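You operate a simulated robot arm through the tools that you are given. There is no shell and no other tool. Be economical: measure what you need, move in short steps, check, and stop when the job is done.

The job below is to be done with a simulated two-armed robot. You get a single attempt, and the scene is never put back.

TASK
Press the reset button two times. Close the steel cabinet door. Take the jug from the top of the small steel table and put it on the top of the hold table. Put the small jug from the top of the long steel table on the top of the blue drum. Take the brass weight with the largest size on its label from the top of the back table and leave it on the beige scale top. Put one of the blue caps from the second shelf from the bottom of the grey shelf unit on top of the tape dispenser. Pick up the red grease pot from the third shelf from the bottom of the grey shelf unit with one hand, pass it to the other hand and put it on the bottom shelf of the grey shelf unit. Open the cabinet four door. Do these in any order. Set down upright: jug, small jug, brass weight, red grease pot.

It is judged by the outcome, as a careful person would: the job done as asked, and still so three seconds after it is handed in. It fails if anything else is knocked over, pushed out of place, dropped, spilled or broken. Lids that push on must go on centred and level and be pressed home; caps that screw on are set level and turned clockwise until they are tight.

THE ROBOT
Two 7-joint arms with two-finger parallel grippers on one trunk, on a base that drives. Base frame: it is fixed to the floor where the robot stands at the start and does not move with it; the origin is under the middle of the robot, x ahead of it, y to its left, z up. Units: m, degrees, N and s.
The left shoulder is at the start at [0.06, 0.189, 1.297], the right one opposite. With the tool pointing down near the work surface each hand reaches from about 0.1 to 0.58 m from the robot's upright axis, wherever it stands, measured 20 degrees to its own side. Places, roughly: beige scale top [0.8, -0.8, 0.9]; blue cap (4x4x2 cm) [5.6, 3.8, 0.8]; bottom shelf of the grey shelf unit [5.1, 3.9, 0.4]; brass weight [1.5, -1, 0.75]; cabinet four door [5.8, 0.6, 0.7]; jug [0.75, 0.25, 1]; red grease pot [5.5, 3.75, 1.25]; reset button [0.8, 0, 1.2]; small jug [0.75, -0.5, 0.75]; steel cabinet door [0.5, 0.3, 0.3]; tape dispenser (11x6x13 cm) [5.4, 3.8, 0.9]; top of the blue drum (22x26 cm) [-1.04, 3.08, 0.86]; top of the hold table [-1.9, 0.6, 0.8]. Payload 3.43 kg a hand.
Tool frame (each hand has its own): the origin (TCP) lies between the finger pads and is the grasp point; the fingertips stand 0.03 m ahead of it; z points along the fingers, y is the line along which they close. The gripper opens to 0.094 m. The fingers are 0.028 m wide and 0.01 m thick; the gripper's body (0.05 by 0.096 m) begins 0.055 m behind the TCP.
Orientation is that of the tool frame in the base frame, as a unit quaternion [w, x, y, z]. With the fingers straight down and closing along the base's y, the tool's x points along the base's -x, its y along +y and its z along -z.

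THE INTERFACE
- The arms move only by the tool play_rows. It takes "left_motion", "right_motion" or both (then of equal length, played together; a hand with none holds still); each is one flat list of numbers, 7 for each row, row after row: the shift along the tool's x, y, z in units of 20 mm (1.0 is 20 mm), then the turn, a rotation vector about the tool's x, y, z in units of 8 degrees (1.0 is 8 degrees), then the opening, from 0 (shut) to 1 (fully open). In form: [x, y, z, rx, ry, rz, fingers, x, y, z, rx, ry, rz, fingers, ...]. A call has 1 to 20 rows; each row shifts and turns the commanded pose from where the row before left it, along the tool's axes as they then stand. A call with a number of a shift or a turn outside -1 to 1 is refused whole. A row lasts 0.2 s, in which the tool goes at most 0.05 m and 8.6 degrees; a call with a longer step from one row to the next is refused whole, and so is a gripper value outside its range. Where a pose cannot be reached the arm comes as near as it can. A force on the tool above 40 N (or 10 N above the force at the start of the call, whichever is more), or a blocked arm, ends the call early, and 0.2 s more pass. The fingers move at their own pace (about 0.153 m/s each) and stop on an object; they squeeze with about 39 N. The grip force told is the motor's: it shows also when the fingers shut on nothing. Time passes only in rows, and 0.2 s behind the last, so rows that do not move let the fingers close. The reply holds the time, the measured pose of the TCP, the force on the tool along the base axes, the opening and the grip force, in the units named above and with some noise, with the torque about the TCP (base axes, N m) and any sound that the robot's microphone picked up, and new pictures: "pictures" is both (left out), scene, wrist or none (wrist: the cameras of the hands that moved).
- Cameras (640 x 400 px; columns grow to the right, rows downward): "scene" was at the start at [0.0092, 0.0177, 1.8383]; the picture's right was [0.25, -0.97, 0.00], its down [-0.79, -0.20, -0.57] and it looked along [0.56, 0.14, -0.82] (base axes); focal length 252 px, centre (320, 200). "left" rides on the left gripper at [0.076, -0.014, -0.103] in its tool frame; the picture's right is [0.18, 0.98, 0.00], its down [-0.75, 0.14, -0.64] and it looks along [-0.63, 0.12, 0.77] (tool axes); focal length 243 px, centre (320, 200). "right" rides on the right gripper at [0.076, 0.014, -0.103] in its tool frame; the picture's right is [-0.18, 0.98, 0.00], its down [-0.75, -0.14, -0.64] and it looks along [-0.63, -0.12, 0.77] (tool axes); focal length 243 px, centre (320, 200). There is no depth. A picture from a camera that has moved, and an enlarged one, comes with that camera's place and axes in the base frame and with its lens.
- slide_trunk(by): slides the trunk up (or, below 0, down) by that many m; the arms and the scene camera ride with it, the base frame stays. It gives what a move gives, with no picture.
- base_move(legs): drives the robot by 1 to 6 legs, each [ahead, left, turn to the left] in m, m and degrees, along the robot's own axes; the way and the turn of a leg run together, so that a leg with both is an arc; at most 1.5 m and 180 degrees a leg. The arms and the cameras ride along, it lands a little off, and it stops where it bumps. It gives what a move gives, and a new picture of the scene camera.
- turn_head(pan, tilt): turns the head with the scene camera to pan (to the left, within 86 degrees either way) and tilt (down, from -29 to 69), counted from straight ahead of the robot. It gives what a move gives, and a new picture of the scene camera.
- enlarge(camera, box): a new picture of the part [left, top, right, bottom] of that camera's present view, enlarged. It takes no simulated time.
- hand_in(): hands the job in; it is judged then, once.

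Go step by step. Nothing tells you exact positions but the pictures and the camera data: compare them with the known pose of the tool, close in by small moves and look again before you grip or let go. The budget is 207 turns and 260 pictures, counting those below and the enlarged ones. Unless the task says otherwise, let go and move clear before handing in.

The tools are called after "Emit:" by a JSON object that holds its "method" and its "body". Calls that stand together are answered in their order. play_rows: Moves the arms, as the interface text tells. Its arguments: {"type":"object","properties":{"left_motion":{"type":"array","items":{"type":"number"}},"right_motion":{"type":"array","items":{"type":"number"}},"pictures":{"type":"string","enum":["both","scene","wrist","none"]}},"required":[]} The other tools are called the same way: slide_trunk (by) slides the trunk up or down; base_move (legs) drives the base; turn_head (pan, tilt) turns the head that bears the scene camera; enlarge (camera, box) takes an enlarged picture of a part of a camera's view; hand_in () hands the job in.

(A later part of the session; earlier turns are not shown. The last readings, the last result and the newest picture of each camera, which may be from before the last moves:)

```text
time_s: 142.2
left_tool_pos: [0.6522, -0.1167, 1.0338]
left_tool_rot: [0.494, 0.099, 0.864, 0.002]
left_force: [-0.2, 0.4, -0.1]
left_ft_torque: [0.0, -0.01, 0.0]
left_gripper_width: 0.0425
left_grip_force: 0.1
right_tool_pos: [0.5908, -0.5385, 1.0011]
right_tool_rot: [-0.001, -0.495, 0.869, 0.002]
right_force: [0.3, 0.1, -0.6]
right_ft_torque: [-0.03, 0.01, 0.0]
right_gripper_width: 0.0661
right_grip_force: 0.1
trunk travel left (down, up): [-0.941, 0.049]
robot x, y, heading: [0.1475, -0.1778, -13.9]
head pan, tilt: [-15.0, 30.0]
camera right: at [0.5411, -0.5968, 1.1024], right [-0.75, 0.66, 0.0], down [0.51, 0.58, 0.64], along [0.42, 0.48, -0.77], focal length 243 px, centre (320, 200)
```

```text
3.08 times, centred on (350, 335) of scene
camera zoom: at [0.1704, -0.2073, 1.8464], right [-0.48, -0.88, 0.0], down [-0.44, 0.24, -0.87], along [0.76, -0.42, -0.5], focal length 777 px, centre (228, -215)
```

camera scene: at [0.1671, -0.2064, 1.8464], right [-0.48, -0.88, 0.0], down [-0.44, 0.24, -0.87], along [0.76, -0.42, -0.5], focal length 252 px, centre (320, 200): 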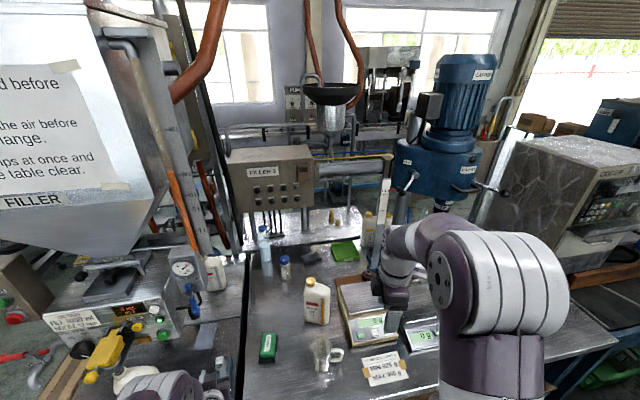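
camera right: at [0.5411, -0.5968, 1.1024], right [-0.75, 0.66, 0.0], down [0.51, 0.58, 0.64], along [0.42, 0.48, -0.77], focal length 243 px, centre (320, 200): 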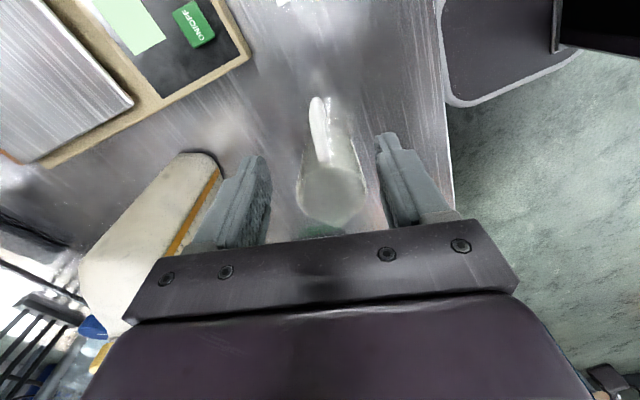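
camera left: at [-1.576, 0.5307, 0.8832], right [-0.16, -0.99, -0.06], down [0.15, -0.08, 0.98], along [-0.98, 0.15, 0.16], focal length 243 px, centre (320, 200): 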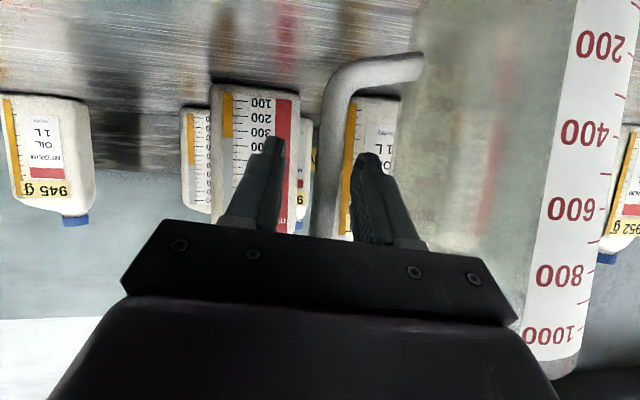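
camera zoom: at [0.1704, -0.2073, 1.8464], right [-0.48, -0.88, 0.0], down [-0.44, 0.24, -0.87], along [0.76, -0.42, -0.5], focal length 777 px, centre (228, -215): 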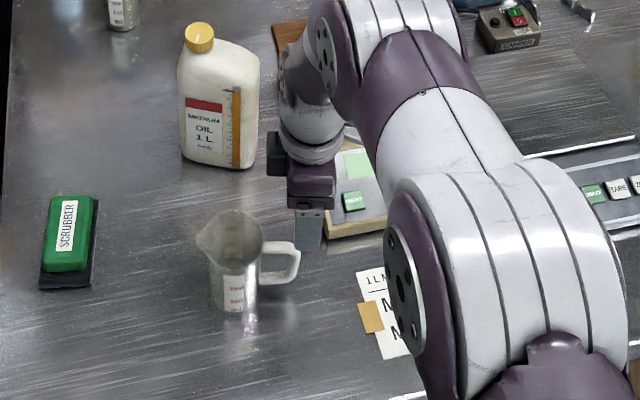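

Aligned apart from ~1 cm outward. I shift and descend so that the fingers straddle the handle.

Emit:
{"method": "play_rows", "body": {"right_motion": [0.3, -0.05, 0.5, 0, 0, 0, 0.5, 0.2, 0, 0.85, 0, 0, 0, 0.5, 0, 0, 0.85, 0, 0, 0, 0.5, 0, 0, 0.85, 0, 0, 0, 0.5, 0, 0, 0.85, 0, 0, 0, 0.5, 0, 0, 0.85, 0, 0, 0, 0.5], "pictures": "wrist"}}

Emit:
{"method": "enlarge", "body": {"camera": "scene", "box": [290, 310, 400, 390]}}

```text
time_s: 143.6
left_tool_pos: [0.6528, -0.1169, 1.0336]
left_tool_rot: [0.494, 0.098, 0.864, 0.003]
left_force: [0.4, 0.3, -0.8]
left_ft_torque: [-0.02, 0.02, -0.02]
left_gripper_width: 0.0423
left_grip_force: 0.1
right_tool_pos: [0.5874, -0.5489, 0.9086]
right_tool_rot: [0.0, -0.496, 0.869, 0.001]
right_force: [-0.2, 0.1, 0.5]
right_ft_torque: [-0.03, 0.01, 0.04]
right_gripper_width: 0.047
right_grip_force: 0.1
trunk travel left (down, up): [-0.941, 0.049]
robot x, y, heading: [0.15, -0.1795, -13.9]
head pan, tilt: [-15.0, 30.0]
camera right: at [0.5365, -0.6066, 1.0098], right [-0.75, 0.66, 0.0], down [0.51, 0.58, 0.64], along [0.42, 0.48, -0.77], focal length 243 px, centre (320, 200)
```

right: 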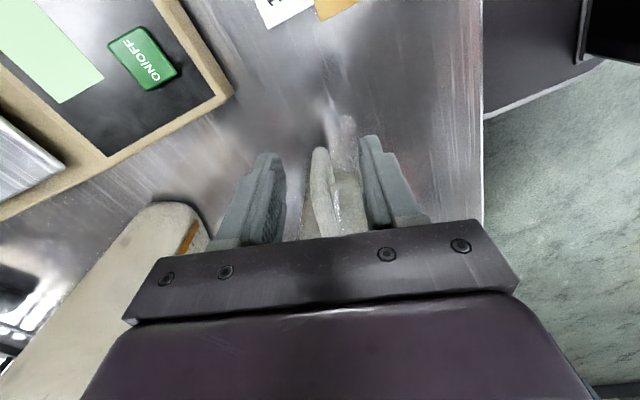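

```text
5.00 times, centred on (345, 350) of scene
camera zoom: at [0.1696, -0.2072, 1.8464], right [-0.48, -0.88, 0.0], down [-0.44, 0.24, -0.87], along [0.76, -0.42, -0.5], focal length 1262 px, centre (195, -550)
```

zoom: 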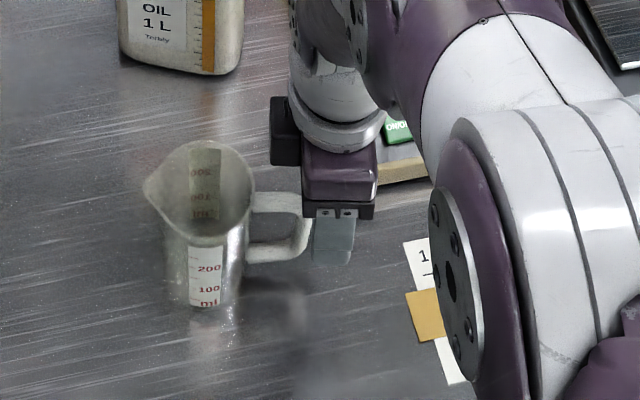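

The head view shows the fingers sit about 1.5 cm too far out. I shift towards the jug and check again before closing.

Emit:
{"method": "play_rows", "body": {"right_motion": [-0.35, 0, 0, 0, 0, 0, 0.5, -0.35, 0, 0, 0, 0, 0, 0.5], "pictures": "wrist"}}

Emit:
{"method": "enlarge", "body": {"camera": "scene", "box": [290, 310, 400, 390]}}

```text
time_s: 144.2
left_tool_pos: [0.6531, -0.1185, 1.0337]
left_tool_rot: [0.494, 0.099, 0.864, 0.002]
left_force: [-0.3, 0.0, 0.4]
left_ft_torque: [0.0, 0.03, 0.03]
left_gripper_width: 0.0425
left_grip_force: 0.0
right_tool_pos: [0.594, -0.5358, 0.9083]
right_tool_rot: [0.0, -0.496, 0.868, 0.001]
right_force: [-0.2, -0.4, -0.3]
right_ft_torque: [-0.02, 0.01, -0.02]
right_gripper_width: 0.0468
right_grip_force: 0.0
trunk travel left (down, up): [-0.941, 0.049]
robot x, y, heading: [0.1527, -0.1753, -13.6]
head pan, tilt: [-15.0, 30.0]
camera right: at [0.5432, -0.5939, 1.0091], right [-0.75, 0.66, 0.0], down [0.51, 0.58, 0.64], along [0.42, 0.48, -0.77], focal length 243 px, centre (320, 200)
```

right: 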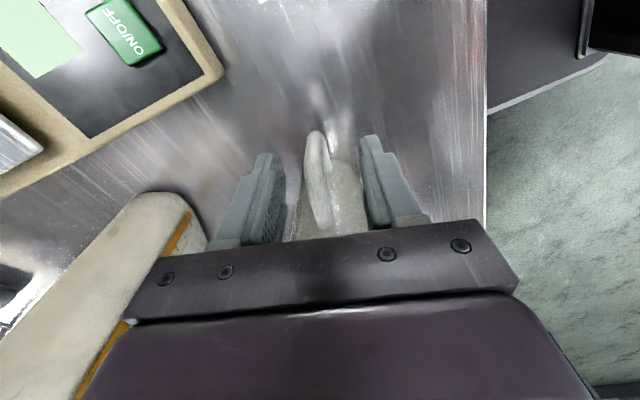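

```text
5.00 times, centred on (345, 350) of scene
camera zoom: at [0.1697, -0.2067, 1.8463], right [-0.48, -0.88, 0.0], down [-0.44, 0.24, -0.87], along [0.76, -0.42, -0.5], focal length 1262 px, centre (195, -550)
```

zoom: 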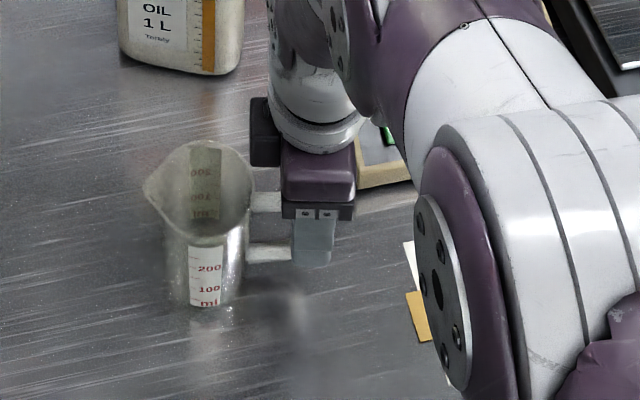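

Now the fingers straddle the bar. Close.

Emit:
{"method": "play_rows", "body": {"right_motion": [0, 0, 0, 0, 0, 0, 0.3, 0, 0, 0, 0, 0, 0, 0.1, 0, 0, 0, 0, 0, 0, 0, 0, 0, 0, 0, 0, 0, 0], "pictures": "none"}}

Emit:
{"method": "play_rows", "body": {"right_motion": [0, 0, -0.5, 0, 0, 0, 0, 0, 0, -1, 0, 0, 0, 0, 0, 0, -1, 0, 0, 0, 0, 0, 0, -1, 0, 0, 0, 0, 0, 0, -1, 0, 0, 0, 0, 0, 0, -1, 0, 0, 0, 0], "pictures": "both"}}

```text
time_s: 145.2
left_tool_pos: [0.6515, -0.1166, 1.0336]
left_tool_rot: [0.495, 0.099, 0.863, 0.002]
left_force: [0.0, -0.4, 0.1]
left_ft_torque: [0.02, 0.0, -0.03]
left_gripper_width: 0.0422
left_grip_force: 0.1
right_tool_pos: [0.5931, -0.5355, 0.9077]
right_tool_rot: [0.0, -0.495, 0.869, 0.001]
right_force: [0.8, 0.3, 1.6]
right_ft_torque: [0.16, -0.05, -0.01]
right_gripper_width: 0.012
right_grip_force: 38.9
trunk travel left (down, up): [-0.941, 0.049]
robot x, y, heading: [0.1515, -0.1762, -13.9]
head pan, tilt: [-15.0, 30.0]
```

```text
time_s: 146.6
left_tool_pos: [0.652, -0.1174, 1.0342]
left_tool_rot: [0.494, 0.1, 0.864, 0.002]
left_force: [0.1, 0.8, 0.3]
left_ft_torque: [0.01, 0.02, 0.0]
left_gripper_width: 0.0424
left_grip_force: 0.1
right_tool_pos: [0.5912, -0.5338, 1.016]
right_tool_rot: [0.0, -0.496, 0.869, 0.002]
right_force: [-0.6, 0.1, -0.9]
right_ft_torque: [0.0, 0.02, 0.0]
right_gripper_width: 0.0121
right_grip_force: 39.4
trunk travel left (down, up): [-0.941, 0.049]
robot x, y, heading: [0.1473, -0.1772, -14.0]
head pan, tilt: [-15.0, 30.0]
camera scene: at [0.169, -0.2067, 1.8463], right [-0.48, -0.88, 0.0], down [-0.44, 0.24, -0.87], along [0.76, -0.42, -0.5], focal length 252 px, centre (320, 200)
camera right: at [0.5414, -0.5921, 1.1184], right [-0.75, 0.66, 0.0], down [0.51, 0.58, 0.64], along [0.42, 0.48, -0.77], focal length 243 px, centre (320, 200)
```

scene: 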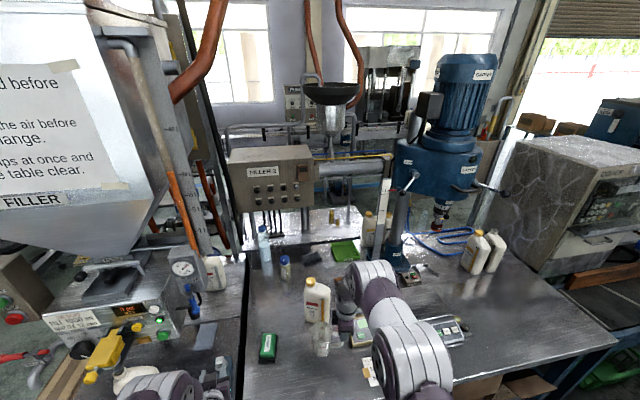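
right: 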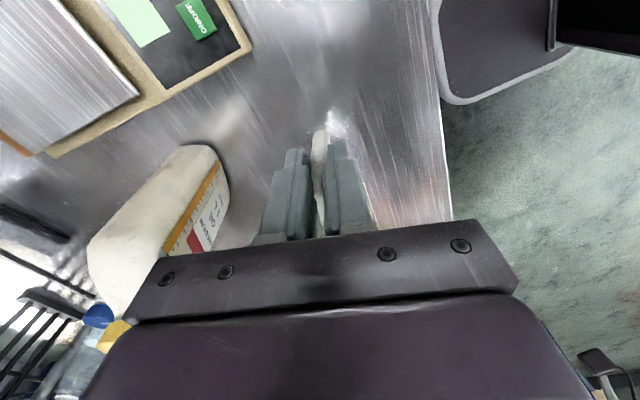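

The small jug is lifted. I back away and drive towards the drums.

Emit:
{"method": "base_move", "body": {"legs": [[-0.6, 0, 0], [0, 0, 104]]}}

Emit:
{"method": "turn_head", "body": {"pan": 20, "tilt": 25}}

```text
time_s: 154.4
left_tool_pos: [-0.6015, 0.4485, 1.0349]
left_tool_rot: [0.308, -0.611, 0.618, 0.387]
left_force: [0.2, 0.0, 0.1]
left_ft_torque: [0.02, 0.02, 0.01]
left_gripper_width: 0.0423
left_grip_force: 0.0
right_tool_pos: [-0.1818, 0.4786, 1.0168]
right_tool_rot: [0.002, 0.988, -0.157, 0.0]
right_force: [-0.5, 0.1, -0.5]
right_ft_torque: [0.04, -0.05, 0.0]
right_gripper_width: 0.0118
right_grip_force: 39.2
trunk travel left (down, up): [-0.941, 0.049]
robot x, y, heading: [-0.4373, -0.0344, 88.6]
head pan, tilt: [-15.0, 30.0]
camera scene: at [-0.4108, -0.0042, 1.8463], right [0.96, -0.28, 0.0], down [-0.14, -0.48, -0.87], along [0.24, 0.83, -0.5], focal length 252 px, centre (320, 200)
```

scene: 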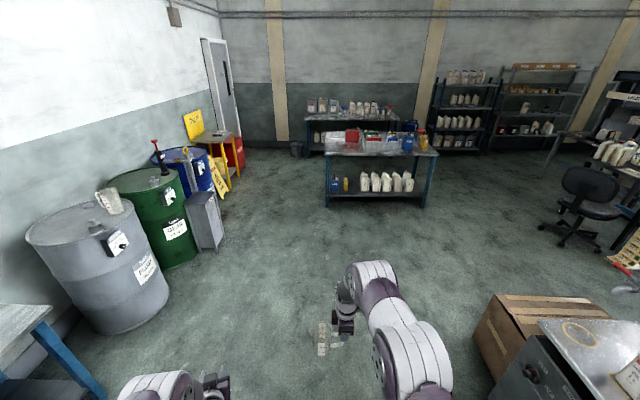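

```text
time_s: 155.4
left_tool_pos: [-0.6022, 0.4474, 1.035]
left_tool_rot: [0.308, -0.612, 0.618, 0.387]
left_force: [-0.2, 0.2, -0.4]
left_ft_torque: [-0.02, 0.0, 0.0]
left_gripper_width: 0.0423
left_grip_force: 0.2
right_tool_pos: [-0.1816, 0.4791, 1.0169]
right_tool_rot: [0.001, 0.988, -0.157, -0.001]
right_force: [-0.5, 0.5, 0.3]
right_ft_torque: [0.01, -0.04, 0.0]
right_gripper_width: 0.0121
right_grip_force: 38.8
trunk travel left (down, up): [-0.941, 0.049]
robot x, y, heading: [-0.4328, -0.0291, 88.8]
head pan, tilt: [20.0, 25.0]
camera scene: at [-0.4657, -0.0037, 1.8543], right [0.95, 0.32, 0.0], down [0.14, -0.4, -0.91], along [-0.29, 0.86, -0.42], focal length 252 px, centre (320, 200)
```

scene: 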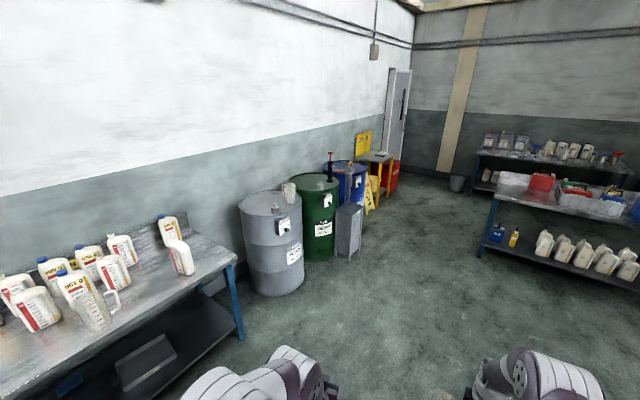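

Open floor to the blue drum at (-1.04, 3.08). I drive up and face it.

Emit:
{"method": "base_move", "body": {"legs": [[1.4, -0.12, 0], [1.35, 0, 0], [0, 0, 73]]}}

Emit:
{"method": "turn_head", "body": {"pan": 0, "tilt": 40}}

```text
time_s: 171.8
left_tool_pos: [-0.8349, 2.6299, 1.0348]
left_tool_rot: [0.0, 0.863, -0.104, -0.494]
left_force: [-0.1, 0.9, -0.1]
left_ft_torque: [0.02, 0.0, -0.01]
left_gripper_width: 0.0424
left_grip_force: 0.0
right_tool_pos: [-0.7697, 3.0457, 1.0164]
right_tool_rot: [0.001, 0.872, 0.49, 0.001]
right_force: [0.6, 0.1, -0.5]
right_ft_torque: [0.05, -0.06, -0.03]
right_gripper_width: 0.0119
right_grip_force: 38.7
trunk travel left (down, up): [-0.941, 0.049]
robot x, y, heading: [-0.3347, 2.6844, 165.4]
head pan, tilt: [20.0, 25.0]
camera scene: at [-0.365, 2.66, 1.8543], right [-0.1, 1.0, 0.0], down [0.42, 0.04, -0.91], along [-0.9, -0.09, -0.42], focal length 252 px, centre (320, 200)
```

scene: 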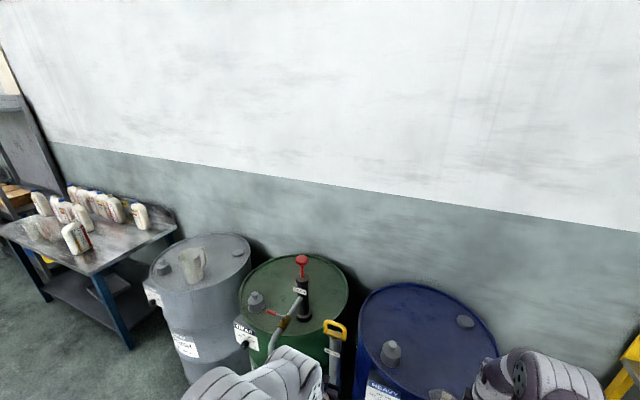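

```text
time_s: 172.6
left_tool_pos: [-0.8342, 2.6287, 1.0336]
left_tool_rot: [-0.001, 0.863, -0.105, -0.494]
left_force: [-0.4, 0.3, 0.3]
left_ft_torque: [0.01, -0.02, 0.02]
left_gripper_width: 0.0422
left_grip_force: 0.0
right_tool_pos: [-0.7703, 3.0462, 1.0163]
right_tool_rot: [0.001, 0.872, 0.49, 0.0]
right_force: [-0.4, -0.2, 0.0]
right_ft_torque: [0.04, -0.04, -0.04]
right_gripper_width: 0.012
right_grip_force: 38.7
trunk travel left (down, up): [-0.941, 0.049]
robot x, y, heading: [-0.333, 2.683, 165.5]
head pan, tilt: [0.0, 40.0]
camera scene: at [-0.3557, 2.6897, 1.831], right [0.25, 0.97, 0.0], down [0.62, -0.16, -0.77], along [-0.74, 0.19, -0.64], focal length 252 px, centre (320, 200)
```

scene: 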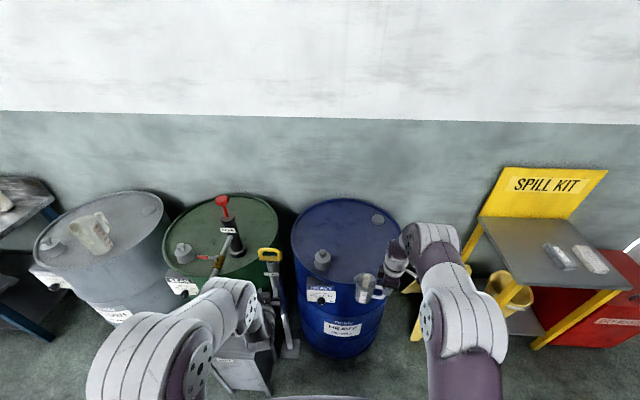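

The drum's free spot is between its two bungs, around (-1.05, 3.06). A hand truck and a grey box stand front-left, so I retract/raise the left hand, centre the small jug in front of me and shift right before closing in.

Emit:
{"method": "play_rows", "body": {"left_motion": [-0.229, 0.3, -0.85, 0, 0.9375, 0, 0.45, -0.116, 0.3, -0.876, 0, 0.9375, 0, 0.45, 0, 0.3, -0.884, 0, 0.9375, 0, 0.45, 0.116, 0.3, -0.876, 0, 0.9375, 0, 0.45, 0.229, 0.3, -0.85, 0, 0.9375, 0, 0.45, 0.338, 0.3, -0.817, 0, 0.9375, 0, 0.45, 0.442, 0.3, -0.766, 0, 0.9375, 0, 0.45, 0.538, 0.3, -0.7, 0, 0.9375, 0, 0.45, 0, 0, 0, 0, 0, 0, 0.45], "right_motion": [-0.926, 0.28, 0, 0, 0, 0, 0, -0.926, 0.28, 0, 0, 0, 0, 0, -0.926, 0.28, 0, 0, 0, 0, 0, -0.926, 0.28, 0, 0, 0, 0, 0, -0.926, 0.28, 0, 0, 0, 0, 0, -0.926, 0.28, 0, 0, 0, 0, 0, -0.926, 0.28, 0, 0, 0, 0, 0, -0.926, 0.28, 0, 0, 0, 0, 0, -0.926, 0.28, 0, 0, 0, 0, 0], "pictures": "scene"}}

```text
time_s: 174.6
left_tool_pos: [-0.7623, 2.5735, 1.1313]
left_tool_rot: [0.065, 0.992, -0.09, -0.056]
left_force: [0.2, 0.2, 0.3]
left_ft_torque: [-0.03, 0.02, -0.02]
left_gripper_width: 0.0423
left_grip_force: 0.1
left hand out of reach, approached as far as the arm can: row 7, 8
right_tool_pos: [-0.8137, 2.8754, 1.0173]
right_tool_rot: [0.001, 0.872, 0.49, 0.003]
right_force: [0.9, -1.0, -0.5]
right_ft_torque: [0.01, -0.01, 0.01]
right_gripper_width: 0.0122
right_grip_force: 38.5
trunk travel left (down, up): [-0.941, 0.049]
robot x, y, heading: [-0.3329, 2.6843, 165.7]
head pan, tilt: [0.0, 40.0]
camera scene: at [-0.3558, 2.689, 1.831], right [0.25, 0.97, 0.0], down [0.62, -0.16, -0.77], along [-0.74, 0.19, -0.64], focal length 252 px, centre (320, 200)
```

scene: 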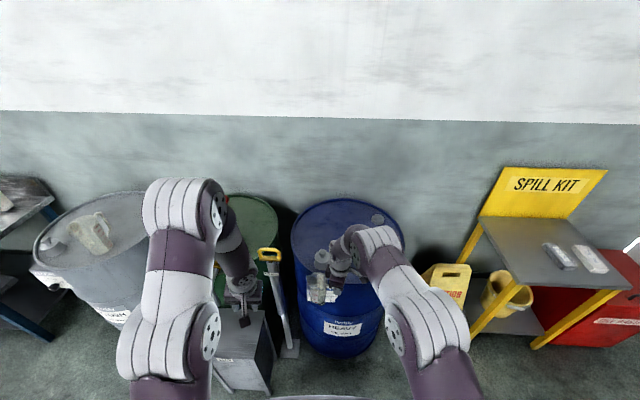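

Emit:
{"method": "base_move", "body": {"legs": [[0, -0.187, 0], [0.2, 0, 0]]}}

Emit:
{"method": "enlarge", "body": {"camera": "right", "box": [0, 0, 640, 400]}}

```text
time_s: 177.3
left_tool_pos: [-0.9067, 2.8032, 1.1322]
left_tool_rot: [0.065, 0.992, -0.088, -0.057]
left_force: [0.8, 0.0, -0.6]
left_ft_torque: [0.02, 0.03, 0.03]
left_gripper_width: 0.0426
left_grip_force: 0.1
right_tool_pos: [-0.9592, 3.1044, 1.0183]
right_tool_rot: [0.0, 0.871, 0.492, 0.0]
right_force: [-0.4, 0.1, 0.0]
right_ft_torque: [0.05, -0.01, 0.01]
right_gripper_width: 0.0122
right_grip_force: 39.3
trunk travel left (down, up): [-0.941, 0.049]
robot x, y, heading: [-0.4747, 2.9158, 166.0]
head pan, tilt: [0.0, 40.0]
camera scene: at [-0.4982, 2.9202, 1.8311], right [0.25, 0.97, 0.0], down [0.62, -0.16, -0.77], along [-0.74, 0.19, -0.64], focal length 252 px, centre (320, 200)
```

scene: 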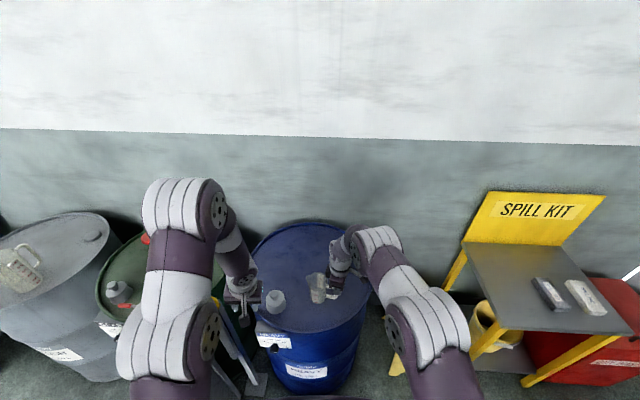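

```text
1.00 times, centred on (320, 200) of right (not enlarged: the box is as wide or as high as the picture)
camera zoom: at [-0.9067, 3.1636, 1.1199], right [0.75, -0.66, 0.0], down [-0.51, -0.57, 0.64], along [-0.43, -0.48, -0.77], focal length 243 px, centre (320, 200)
```

zoom: 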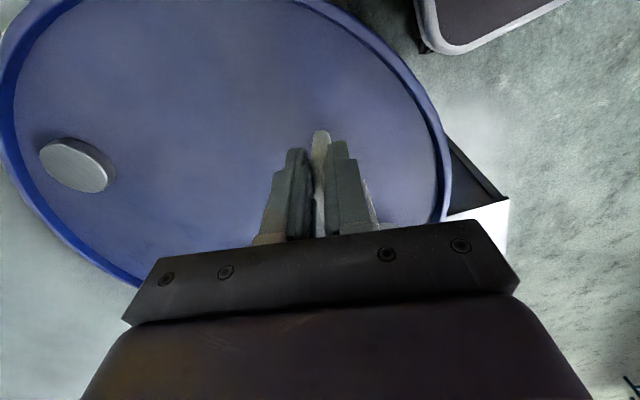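

The jug is just inside the drum's front edge. I go 6.5 cm further and lower gently.

Emit:
{"method": "base_move", "body": {"legs": [[0.065, 0, 0]]}}

Emit:
{"method": "play_rows", "body": {"right_motion": [0, 0, 0.4, 0, 0, 0, 0, 0, 0, 0.4, 0, 0, 0, 0, 0, 0, 0.4, 0, 0, 0, 0], "pictures": "none"}}

Emit:
{"method": "enlarge", "body": {"camera": "scene", "box": [240, 210, 400, 330]}}

```text
time_s: 178.3
left_tool_pos: [-0.9656, 2.8194, 1.1347]
left_tool_rot: [0.065, 0.992, -0.089, -0.058]
left_force: [1.2, 0.1, 0.1]
left_ft_torque: [-0.02, 0.02, 0.0]
left_gripper_width: 0.0422
left_grip_force: 0.1
right_tool_pos: [-1.0172, 3.121, 1.0203]
right_tool_rot: [0.0, 0.871, 0.491, -0.002]
right_force: [0.7, 0.7, -0.1]
right_ft_torque: [0.06, -0.01, 0.0]
right_gripper_width: 0.0118
right_grip_force: 38.5
trunk travel left (down, up): [-0.941, 0.049]
robot x, y, heading: [-0.5381, 2.9298, 165.6]
head pan, tilt: [0.0, 40.0]
camera scene: at [-0.5555, 2.9357, 1.8312], right [0.25, 0.97, 0.0], down [0.62, -0.16, -0.77], along [-0.75, 0.19, -0.64], focal length 252 px, centre (320, 200)
```

scene: 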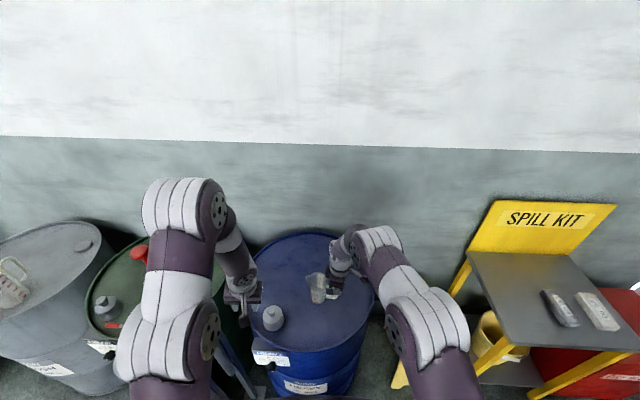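

```text
time_s: 179.1
left_tool_pos: [-0.9739, 2.8207, 1.1308]
left_tool_rot: [0.066, 0.992, -0.09, -0.054]
left_force: [-0.9, -0.9, -0.9]
left_ft_torque: [0.01, 0.01, 0.0]
left_gripper_width: 0.0423
left_grip_force: 0.0
right_tool_pos: [-1.0241, 3.1227, 0.99]
right_tool_rot: [0.002, 0.87, 0.492, 0.002]
right_force: [-0.1, 0.8, -0.1]
right_ft_torque: [0.04, -0.03, 0.03]
right_gripper_width: 0.0117
right_grip_force: 38.9
trunk travel left (down, up): [-0.941, 0.049]
robot x, y, heading: [-0.5406, 2.9354, 165.8]
head pan, tilt: [0.0, 40.0]
```

```text
3.33 times, centred on (320, 270) of scene
camera zoom: at [-0.5678, 2.9387, 1.8309], right [0.25, 0.97, 0.0], down [0.62, -0.16, -0.76], along [-0.74, 0.19, -0.64], focal length 842 px, centre (320, -33)
```

zoom: 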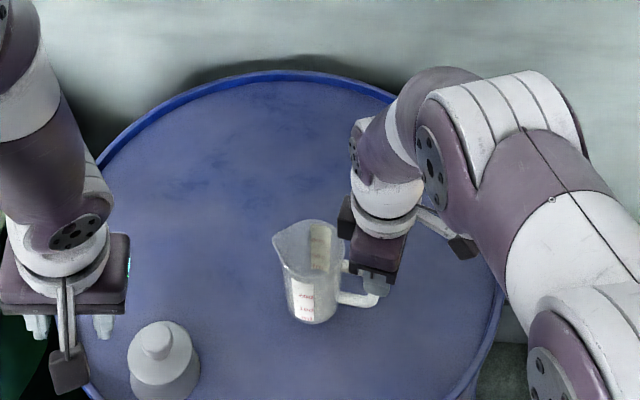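

Good position on the drum. Lower in small steps.

Emit:
{"method": "play_rows", "body": {"right_motion": [0, 0, 0.2, 0, 0, 0, 0, 0, 0, 0, 0, 0, 0, 0], "pictures": "none"}}

Emit:
{"method": "play_rows", "body": {"right_motion": [0, 0, 0.2, 0, 0, 0, 0, 0, 0, 0, 0, 0, 0, 0], "pictures": "none"}}

Emit:
{"method": "play_rows", "body": {"right_motion": [0, 0, 0.2, 0, 0, 0, 0, 0, 0, 0, 0, 0, 0, 0], "pictures": "none"}}

```text
time_s: 179.7
left_tool_pos: [-0.9724, 2.8205, 1.1318]
left_tool_rot: [0.065, 0.992, -0.089, -0.055]
left_force: [0.8, -0.8, 0.0]
left_ft_torque: [0.0, -0.03, 0.02]
left_gripper_width: 0.0423
left_grip_force: 0.0
right_tool_pos: [-1.0226, 3.1233, 0.9869]
right_tool_rot: [0.002, 0.871, 0.491, 0.001]
right_force: [0.5, 0.1, -0.7]
right_ft_torque: [-0.01, -0.04, 0.02]
right_gripper_width: 0.012
right_grip_force: 38.6
trunk travel left (down, up): [-0.941, 0.049]
robot x, y, heading: [-0.5404, 2.9311, 165.8]
head pan, tilt: [0.0, 40.0]
```

```text
time_s: 180.3
left_tool_pos: [-0.9721, 2.8204, 1.1318]
left_tool_rot: [0.065, 0.992, -0.09, -0.055]
left_force: [-0.8, -0.2, -0.6]
left_ft_torque: [0.0, 0.01, -0.01]
left_gripper_width: 0.0423
left_grip_force: 0.1
right_tool_pos: [-1.0228, 3.1227, 0.9836]
right_tool_rot: [0.001, 0.87, 0.492, 0.001]
right_force: [0.1, -0.3, -0.5]
right_ft_torque: [0.04, 0.03, -0.01]
right_gripper_width: 0.012
right_grip_force: 38.9
trunk travel left (down, up): [-0.941, 0.049]
robot x, y, heading: [-0.5414, 2.9328, 165.8]
head pan, tilt: [0.0, 40.0]
```

```text
time_s: 180.9
left_tool_pos: [-0.9725, 2.8212, 1.1327]
left_tool_rot: [0.066, 0.992, -0.09, -0.056]
left_force: [-0.2, -0.3, -0.1]
left_ft_torque: [0.01, 0.02, -0.02]
left_gripper_width: 0.0422
left_grip_force: 0.1
right_tool_pos: [-1.0239, 3.1223, 0.9819]
right_tool_rot: [0.001, 0.871, 0.492, 0.001]
right_force: [-0.8, 0.7, 0.9]
right_ft_torque: [0.04, -0.02, -0.01]
right_gripper_width: 0.012
right_grip_force: 39.1
trunk travel left (down, up): [-0.941, 0.049]
robot x, y, heading: [-0.5379, 2.9314, 165.7]
head pan, tilt: [0.0, 40.0]
```

Emit:
{"method": "play_rows", "body": {"right_motion": [0, 0, 0.2, 0, 0, 0, 0, 0, 0, 0, 0, 0, 0, 0], "pictures": "none"}}

Emit:
{"method": "play_rows", "body": {"right_motion": [0, 0, 0.15, 0, 0, 0, 0, 0, 0, 0, 0, 0, 0, 0], "pictures": "none"}}

Emit:
{"method": "enlarge", "body": {"camera": "scene", "box": [280, 240, 360, 300]}}

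```text
time_s: 181.5
left_tool_pos: [-0.9718, 2.8213, 1.1313]
left_tool_rot: [0.066, 0.992, -0.09, -0.055]
left_force: [0.4, -0.2, -0.5]
left_ft_torque: [0.01, -0.03, -0.01]
left_gripper_width: 0.0423
left_grip_force: 0.0
right_tool_pos: [-1.0231, 3.1223, 0.9773]
right_tool_rot: [0.001, 0.871, 0.492, 0.0]
right_force: [-0.7, 0.5, -1.2]
right_ft_torque: [0.02, 0.0, -0.04]
right_gripper_width: 0.0121
right_grip_force: 38.6
trunk travel left (down, up): [-0.941, 0.049]
robot x, y, heading: [-0.538, 2.9328, 165.9]
head pan, tilt: [0.0, 40.0]
```

```text
time_s: 182.1
left_tool_pos: [-0.9696, 2.8205, 1.1318]
left_tool_rot: [0.065, 0.992, -0.089, -0.055]
left_force: [0.6, -0.1, -0.2]
left_ft_torque: [0.03, 0.03, 0.01]
left_gripper_width: 0.0424
left_grip_force: 0.0
right_tool_pos: [-1.0247, 3.1222, 0.9764]
right_tool_rot: [0.0, 0.871, 0.492, -0.002]
right_force: [1.1, 1.6, 16.3]
right_ft_torque: [-0.91, 0.59, -0.03]
right_gripper_width: 0.0121
right_grip_force: 38.7
trunk travel left (down, up): [-0.941, 0.049]
robot x, y, heading: [-0.5397, 2.9322, 165.7]
head pan, tilt: [0.0, 40.0]
```

```text
6.67 times, centred on (320, 270) of scene
camera zoom: at [-0.5618, 2.9377, 1.8313], right [0.25, 0.97, 0.0], down [0.62, -0.16, -0.77], along [-0.74, 0.19, -0.64], focal length 1683 px, centre (320, -267)
```

zoom: 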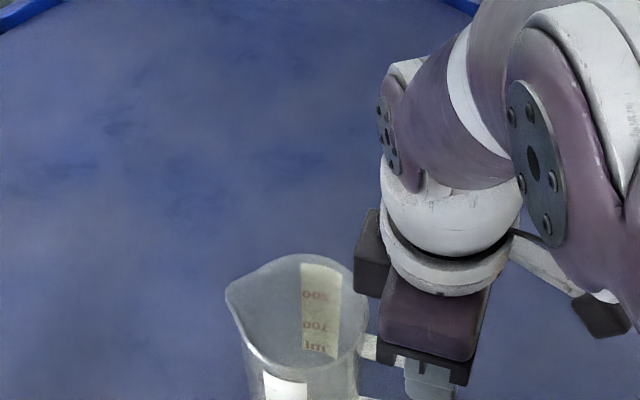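

Contact. Ease slightly, open, and rise straight up.

Emit:
{"method": "play_rows", "body": {"right_motion": [0, 0, -0.08, 0, 0, 0, 0, 0, 0, 0, 0, 0, 0, 0.25, 0, 0, 0, 0, 0, 0, 0.5, 0, 0, 0, 0, 0, 0, 0.5, 0, 0, -0.5, 0, 0, 0, 0.5, 0, 0, -1, 0, 0, 0, 0.5, 0, 0, -1, 0, 0, 0, 0.5, 0, 0, -1, 0, 0, 0, 0.5, 0, 0, -1, 0, 0, 0, 0.5, 0, 0, -1, 0, 0, 0, 0.5, 0, 0, -1, 0, 0, 0, 0.5], "pictures": "scene"}}

Emit:
{"method": "enlarge", "body": {"camera": "scene", "box": [240, 210, 400, 330]}}

```text
time_s: 184.5
left_tool_pos: [-0.9706, 2.8204, 1.1322]
left_tool_rot: [0.065, 0.992, -0.09, -0.056]
left_force: [0.4, -0.6, -0.5]
left_ft_torque: [0.04, 0.01, -0.03]
left_gripper_width: 0.0424
left_grip_force: 0.1
right_tool_pos: [-1.0235, 3.1232, 1.1054]
right_tool_rot: [0.0, 0.871, 0.491, 0.0]
right_force: [-0.1, 0.2, -0.7]
right_ft_torque: [0.0, -0.01, -0.03]
right_gripper_width: 0.0469
right_grip_force: 0.0
trunk travel left (down, up): [-0.941, 0.049]
robot x, y, heading: [-0.5377, 2.9319, 165.7]
head pan, tilt: [0.0, 40.0]
camera scene: at [-0.5637, 2.9377, 1.831], right [0.25, 0.97, 0.0], down [0.62, -0.16, -0.77], along [-0.74, 0.19, -0.64], focal length 252 px, centre (320, 200)
```

scene: 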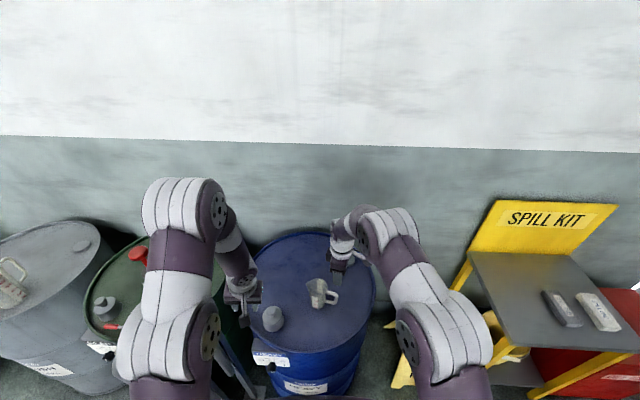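

```text
3.33 times, centred on (320, 270) of scene
camera zoom: at [-0.5637, 2.9377, 1.831], right [0.25, 0.97, 0.0], down [0.62, -0.16, -0.77], along [-0.74, 0.19, -0.64], focal length 842 px, centre (320, -33)
```

zoom: 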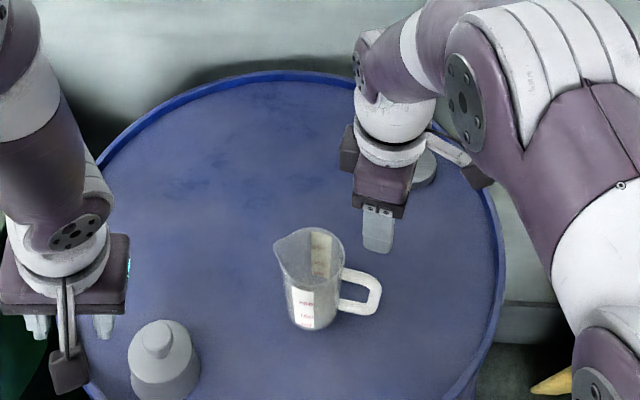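

The small jug stands on the drum. Next: the grey shelf unit. I back off, turn and look in that direction.

Emit:
{"method": "base_move", "body": {"legs": [[-0.45, 0, 0], [0, 0, -155]]}}

Emit:
{"method": "turn_head", "body": {"pan": 0, "tilt": 15}}

```text
time_s: 193.6
left_tool_pos: [0.2341, 3.1099, 1.131]
left_tool_rot: [0.039, -0.133, 0.987, 0.077]
left_force: [0.2, 0.3, -0.5]
left_ft_torque: [0.02, 0.01, 0.02]
left_gripper_width: 0.0421
left_grip_force: 0.0
right_tool_pos: [0.4119, 2.86, 1.1055]
right_tool_rot: [0.0, -0.673, 0.739, 0.001]
right_force: [-0.3, 0.1, -0.7]
right_ft_torque: [-0.01, 0.01, -0.02]
right_gripper_width: 0.047
right_grip_force: 0.0
trunk travel left (down, up): [-0.941, 0.049]
robot x, y, heading: [-0.1073, 2.8216, 11.5]
head pan, tilt: [0.0, 40.0]
camera scene: at [-0.0834, 2.8264, 1.831], right [0.2, -0.98, 0.0], down [-0.63, -0.13, -0.77], along [0.75, 0.15, -0.64], focal length 252 px, centre (320, 200)
```

scene: 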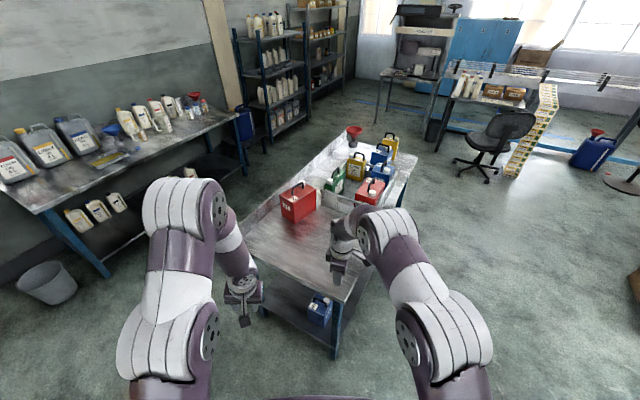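

```text
time_s: 194.4
left_tool_pos: [0.2337, 3.1085, 1.1307]
left_tool_rot: [0.039, -0.134, 0.987, 0.076]
left_force: [-0.5, -0.1, 0.2]
left_ft_torque: [-0.01, 0.01, 0.01]
left_gripper_width: 0.0424
left_grip_force: 0.2
right_tool_pos: [0.4112, 2.8601, 1.1062]
right_tool_rot: [-0.001, -0.673, 0.74, 0.001]
right_force: [-0.8, -0.4, 0.2]
right_ft_torque: [0.0, -0.01, 0.01]
right_gripper_width: 0.047
right_grip_force: 0.0
trunk travel left (down, up): [-0.941, 0.049]
robot x, y, heading: [-0.1093, 2.8238, 11.4]
head pan, tilt: [0.0, 15.0]
camera scene: at [-0.0751, 2.8279, 1.8705], right [0.2, -0.98, 0.0], down [-0.25, -0.05, -0.97], along [0.95, 0.19, -0.26], focal length 252 px, centre (320, 200)
```

scene: 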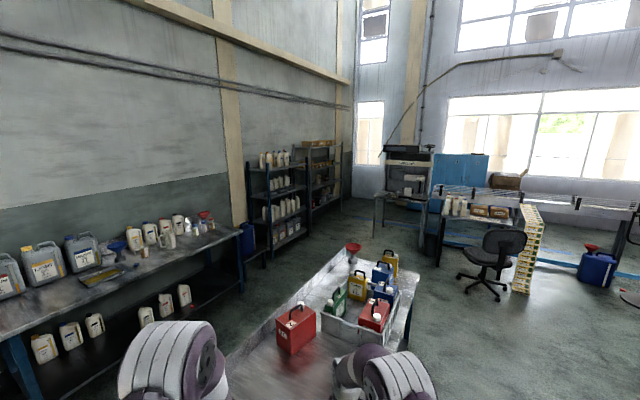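

The grey shelf unit is the far rack on the left wall; a can table is directly ahead and a chair to the right. I strafe right past the table, then drive ahead and look again.

Emit:
{"method": "base_move", "body": {"legs": [[0, -1.15, 0], [1.3, 0, 0]]}}

```text
time_s: 206.6
left_tool_pos: [1.7476, 2.2135, 1.1329]
left_tool_rot: [0.04, -0.13, 0.988, 0.077]
left_force: [-0.5, -0.2, -1.2]
left_ft_torque: [0.0, 0.01, -0.03]
left_gripper_width: 0.0422
left_grip_force: 0.0
right_tool_pos: [1.9244, 1.9614, 1.1061]
right_tool_rot: [0.0, -0.671, 0.742, 0.0]
right_force: [-0.9, -1.1, -0.2]
right_ft_torque: [0.02, 0.01, 0.04]
right_gripper_width: 0.0471
right_grip_force: 0.0
trunk travel left (down, up): [-0.941, 0.049]
robot x, y, heading: [1.4025, 1.9266, 10.8]
head pan, tilt: [0.0, 15.0]
camera scene: at [1.4358, 1.934, 1.8706], right [0.19, -0.98, 0.0], down [-0.25, -0.05, -0.97], along [0.95, 0.18, -0.26], focal length 252 px, centre (320, 200)
```

scene: 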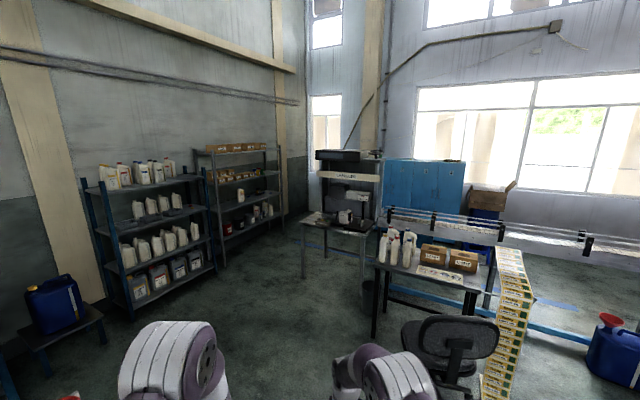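

I see the blue rack, the grey unit beyond, and a desk on the right. I drive through the gap towards the grey unit.

Emit:
{"method": "base_move", "body": {"legs": [[0, 0, 14], [1.4, 0, 0], [1.1, 0, 0]]}}

Emit:
{"method": "turn_head", "body": {"pan": 25, "tilt": 25}}

```text
time_s: 219.7
left_tool_pos: [3.9572, 3.3501, 1.1322]
left_tool_rot: [0.031, -0.251, 0.964, 0.081]
left_force: [-0.4, -0.8, 0.3]
left_ft_torque: [-0.03, 0.02, -0.01]
left_gripper_width: 0.0425
left_grip_force: 0.0
right_tool_pos: [4.19, 3.1495, 1.1063]
right_tool_rot: [0.001, 0.757, -0.654, 0.0]
right_force: [0.1, -0.6, -0.4]
right_ft_torque: [-0.01, 0.0, 0.02]
right_gripper_width: 0.0468
right_grip_force: 0.0
trunk travel left (down, up): [-0.941, 0.049]
robot x, y, heading: [3.6972, 2.9897, 25.1]
head pan, tilt: [0.0, 15.0]
camera scene: at [3.7243, 3.0046, 1.8706], right [0.42, -0.91, 0.0], down [-0.23, -0.11, -0.97], along [0.88, 0.41, -0.26], focal length 252 px, centre (320, 200)
```

scene: 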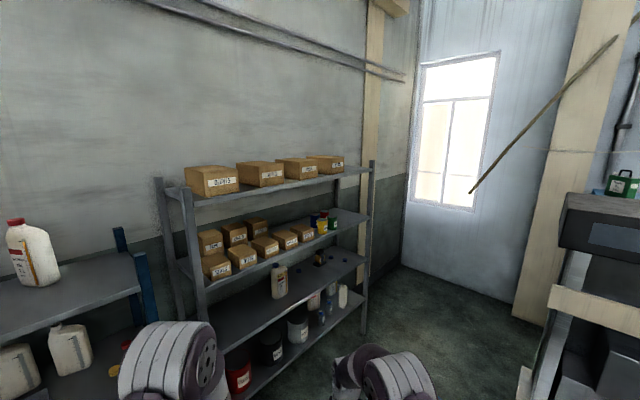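

```text
time_s: 220.6
left_tool_pos: [3.9586, 3.3514, 1.1322]
left_tool_rot: [0.029, -0.25, 0.965, 0.081]
left_force: [0.1, -0.2, 0.3]
left_ft_torque: [0.0, 0.01, 0.0]
left_gripper_width: 0.0423
left_grip_force: 0.1
right_tool_pos: [4.1914, 3.1507, 1.1064]
right_tool_rot: [0.001, 0.757, -0.654, -0.002]
right_force: [0.0, 0.6, -0.1]
right_ft_torque: [0.0, 0.0, -0.01]
right_gripper_width: 0.047
right_grip_force: 0.0
trunk travel left (down, up): [-0.941, 0.049]
robot x, y, heading: [3.6959, 2.9919, 25.2]
head pan, tilt: [25.0, 25.0]
camera scene: at [3.6998, 3.036, 1.8543], right [0.77, -0.64, 0.0], down [-0.27, -0.32, -0.91], along [0.58, 0.69, -0.42], focal length 252 px, centre (320, 200)
```

scene: 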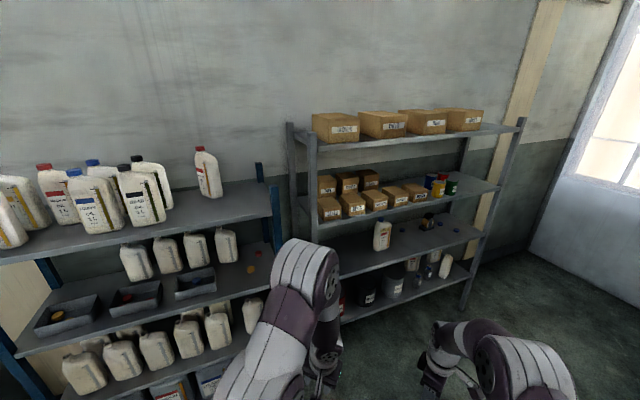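

The grey unit has four shelves; grease pots are on the third at the right. I move in front of its right half and face it.

Emit:
{"method": "base_move", "body": {"legs": [[1.05, -0.5, 0], [0, 0, 46]]}}

Emit:
{"method": "turn_head", "body": {"pan": -10, "tilt": 35}}

```text
time_s: 224.5
left_tool_pos: [4.7174, 3.3509, 1.1297]
left_tool_rot: [0.033, -0.212, 0.974, 0.078]
left_force: [0.3, 0.1, -0.2]
left_ft_torque: [0.01, 0.03, 0.0]
left_gripper_width: 0.0421
left_grip_force: 0.0
right_tool_pos: [4.933, 3.1319, 1.105]
right_tool_rot: [0.003, 0.73, -0.683, 0.001]
right_force: [-0.1, 0.7, -0.1]
right_ft_torque: [0.0, 0.03, -0.02]
right_gripper_width: 0.0471
right_grip_force: 0.0
trunk travel left (down, up): [-0.941, 0.049]
robot x, y, heading: [4.4256, 3.0076, 20.5]
head pan, tilt: [25.0, 25.0]
stopped in leg 1: the robot was blocked; the commanded pose is now the measured one
camera scene: at [4.4339, 3.0594, 1.8542], right [0.71, -0.7, 0.0], down [-0.29, -0.3, -0.91], along [0.64, 0.65, -0.42], focal length 252 px, centre (320, 200)
```

scene: 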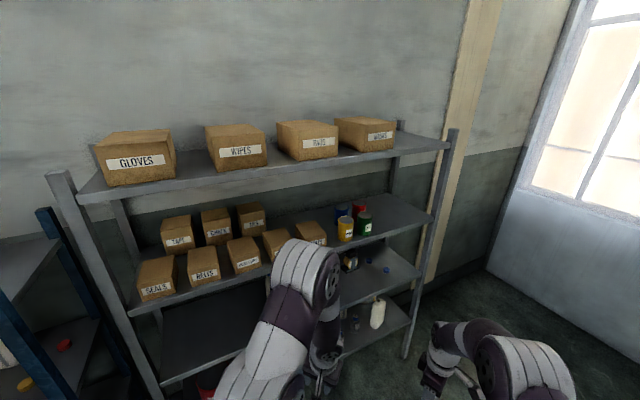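

```text
time_s: 225.5
left_tool_pos: [4.7185, 3.3479, 1.132]
left_tool_rot: [0.034, -0.211, 0.974, 0.079]
left_force: [0.0, 0.0, 0.5]
left_ft_torque: [-0.01, -0.04, -0.03]
left_gripper_width: 0.0421
left_grip_force: 0.1
right_tool_pos: [4.9334, 3.1289, 1.1063]
right_tool_rot: [0.002, 0.73, -0.683, -0.001]
right_force: [-1.1, 0.6, 0.6]
right_ft_torque: [-0.02, 0.0, -0.01]
right_gripper_width: 0.0469
right_grip_force: 0.1
trunk travel left (down, up): [-0.941, 0.049]
robot x, y, heading: [4.4318, 3.0075, 20.6]
head pan, tilt: [-10.0, 35.0]
camera scene: at [4.456, 3.0052, 1.8386], right [0.18, -0.98, 0.0], down [-0.56, -0.11, -0.82], along [0.81, 0.15, -0.57], focal length 252 px, centre (320, 200)
```

scene: 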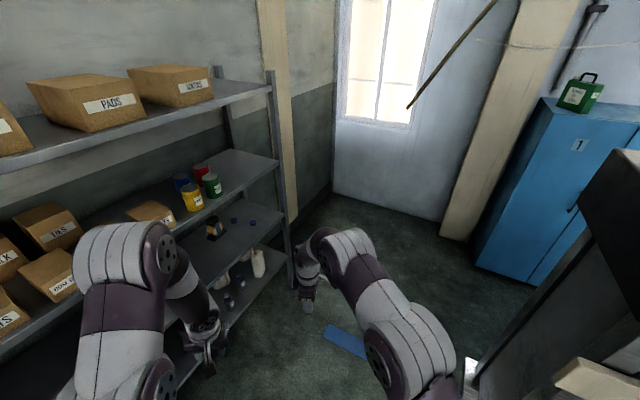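

I was blocked, probably by the desk on my right. I check that side.

Emit:
{"method": "turn_head", "body": {"pan": -75, "tilt": 45}}

```text
time_s: 226.9
left_tool_pos: [4.7197, 3.3477, 1.1308]
left_tool_rot: [0.032, -0.211, 0.974, 0.08]
left_force: [-0.4, -0.5, -1.0]
left_ft_torque: [-0.02, 0.0, 0.0]
left_gripper_width: 0.0424
left_grip_force: 0.0
right_tool_pos: [4.9357, 3.1279, 1.1047]
right_tool_rot: [0.002, 0.73, -0.683, -0.001]
right_force: [-0.1, 0.4, -0.3]
right_ft_torque: [0.01, 0.01, 0.02]
right_gripper_width: 0.0469
right_grip_force: 0.1
trunk travel left (down, up): [-0.941, 0.049]
robot x, y, heading: [4.4344, 3.0082, 20.6]
head pan, tilt: [-75.0, 45.0]
camera scene: at [4.4194, 2.9226, 1.8238], right [-0.81, -0.58, 0.0], down [-0.41, 0.58, -0.71], along [0.41, -0.58, -0.71], focal length 252 px, centre (320, 200)
```

scene: 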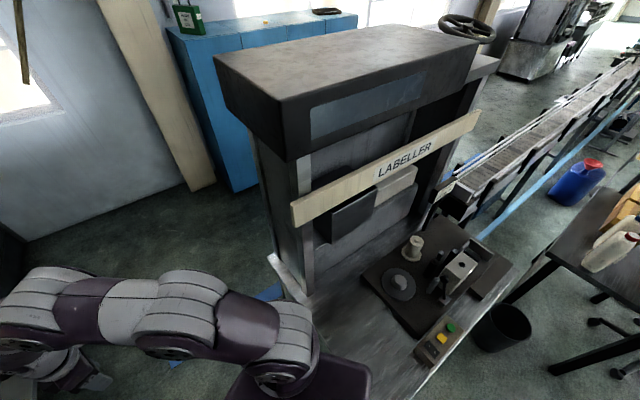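

Just touching the labeller table, nothing displaced. I move left away from it, turn to face the shelves, then strafe right along them.

Emit:
{"method": "base_move", "body": {"legs": [[0, 0.18, 0], [0, 0, 51], [0, -0.6, 0]]}}

Emit:
{"method": "turn_head", "body": {"pan": -15, "tilt": 40}}

```text
time_s: 233.7
left_tool_pos: [4.862, 3.4196, 1.1313]
left_tool_rot: [-0.004, -0.607, 0.79, 0.085]
left_force: [-1.0, -1.0, -0.6]
left_ft_torque: [0.01, -0.06, -0.04]
left_gripper_width: 0.0421
left_grip_force: 0.0
right_tool_pos: [5.1671, 3.4463, 1.105]
right_tool_rot: [0.002, 0.952, -0.307, 0.0]
right_force: [-0.5, 0.0, 0.7]
right_ft_torque: [-0.05, -0.04, 0.0]
right_gripper_width: 0.0473
right_grip_force: 0.1
trunk travel left (down, up): [-0.941, 0.049]
robot x, y, heading: [4.9393, 2.9816, 70.9]
head pan, tilt: [-75.0, 45.0]
camera scene: at [4.9977, 2.9178, 1.8238], right [-0.07, -1.0, 0.0], down [-0.7, 0.05, -0.71], along [0.71, -0.05, -0.71], focal length 252 px, centre (320, 200)
```

scene: 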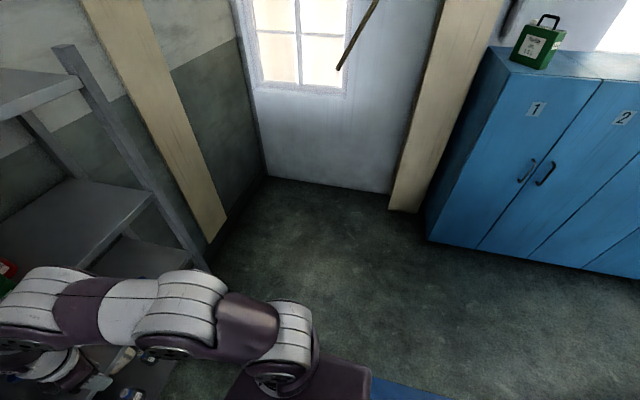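

```text
time_s: 235.0
left_tool_pos: [4.8624, 3.4203, 1.1299]
left_tool_rot: [-0.005, -0.606, 0.791, 0.085]
left_force: [-0.1, 0.5, -0.3]
left_ft_torque: [0.0, 0.0, 0.02]
left_gripper_width: 0.0421
left_grip_force: 0.0
right_tool_pos: [5.1687, 3.4452, 1.1037]
right_tool_rot: [0.003, 0.952, -0.308, 0.0]
right_force: [-0.1, -0.1, 0.8]
right_ft_torque: [-0.01, 0.01, 0.01]
right_gripper_width: 0.0471
right_grip_force: 0.1
trunk travel left (down, up): [-0.941, 0.049]
robot x, y, heading: [4.9408, 2.9794, 70.8]
head pan, tilt: [-15.0, 40.0]
camera scene: at [4.9658, 2.9934, 1.831], right [0.83, -0.56, 0.0], down [-0.36, -0.53, -0.77], along [0.43, 0.63, -0.64], focal length 252 px, centre (320, 200)
```

scene: 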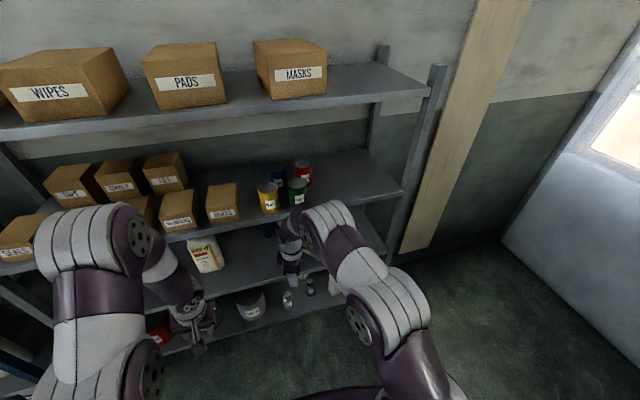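

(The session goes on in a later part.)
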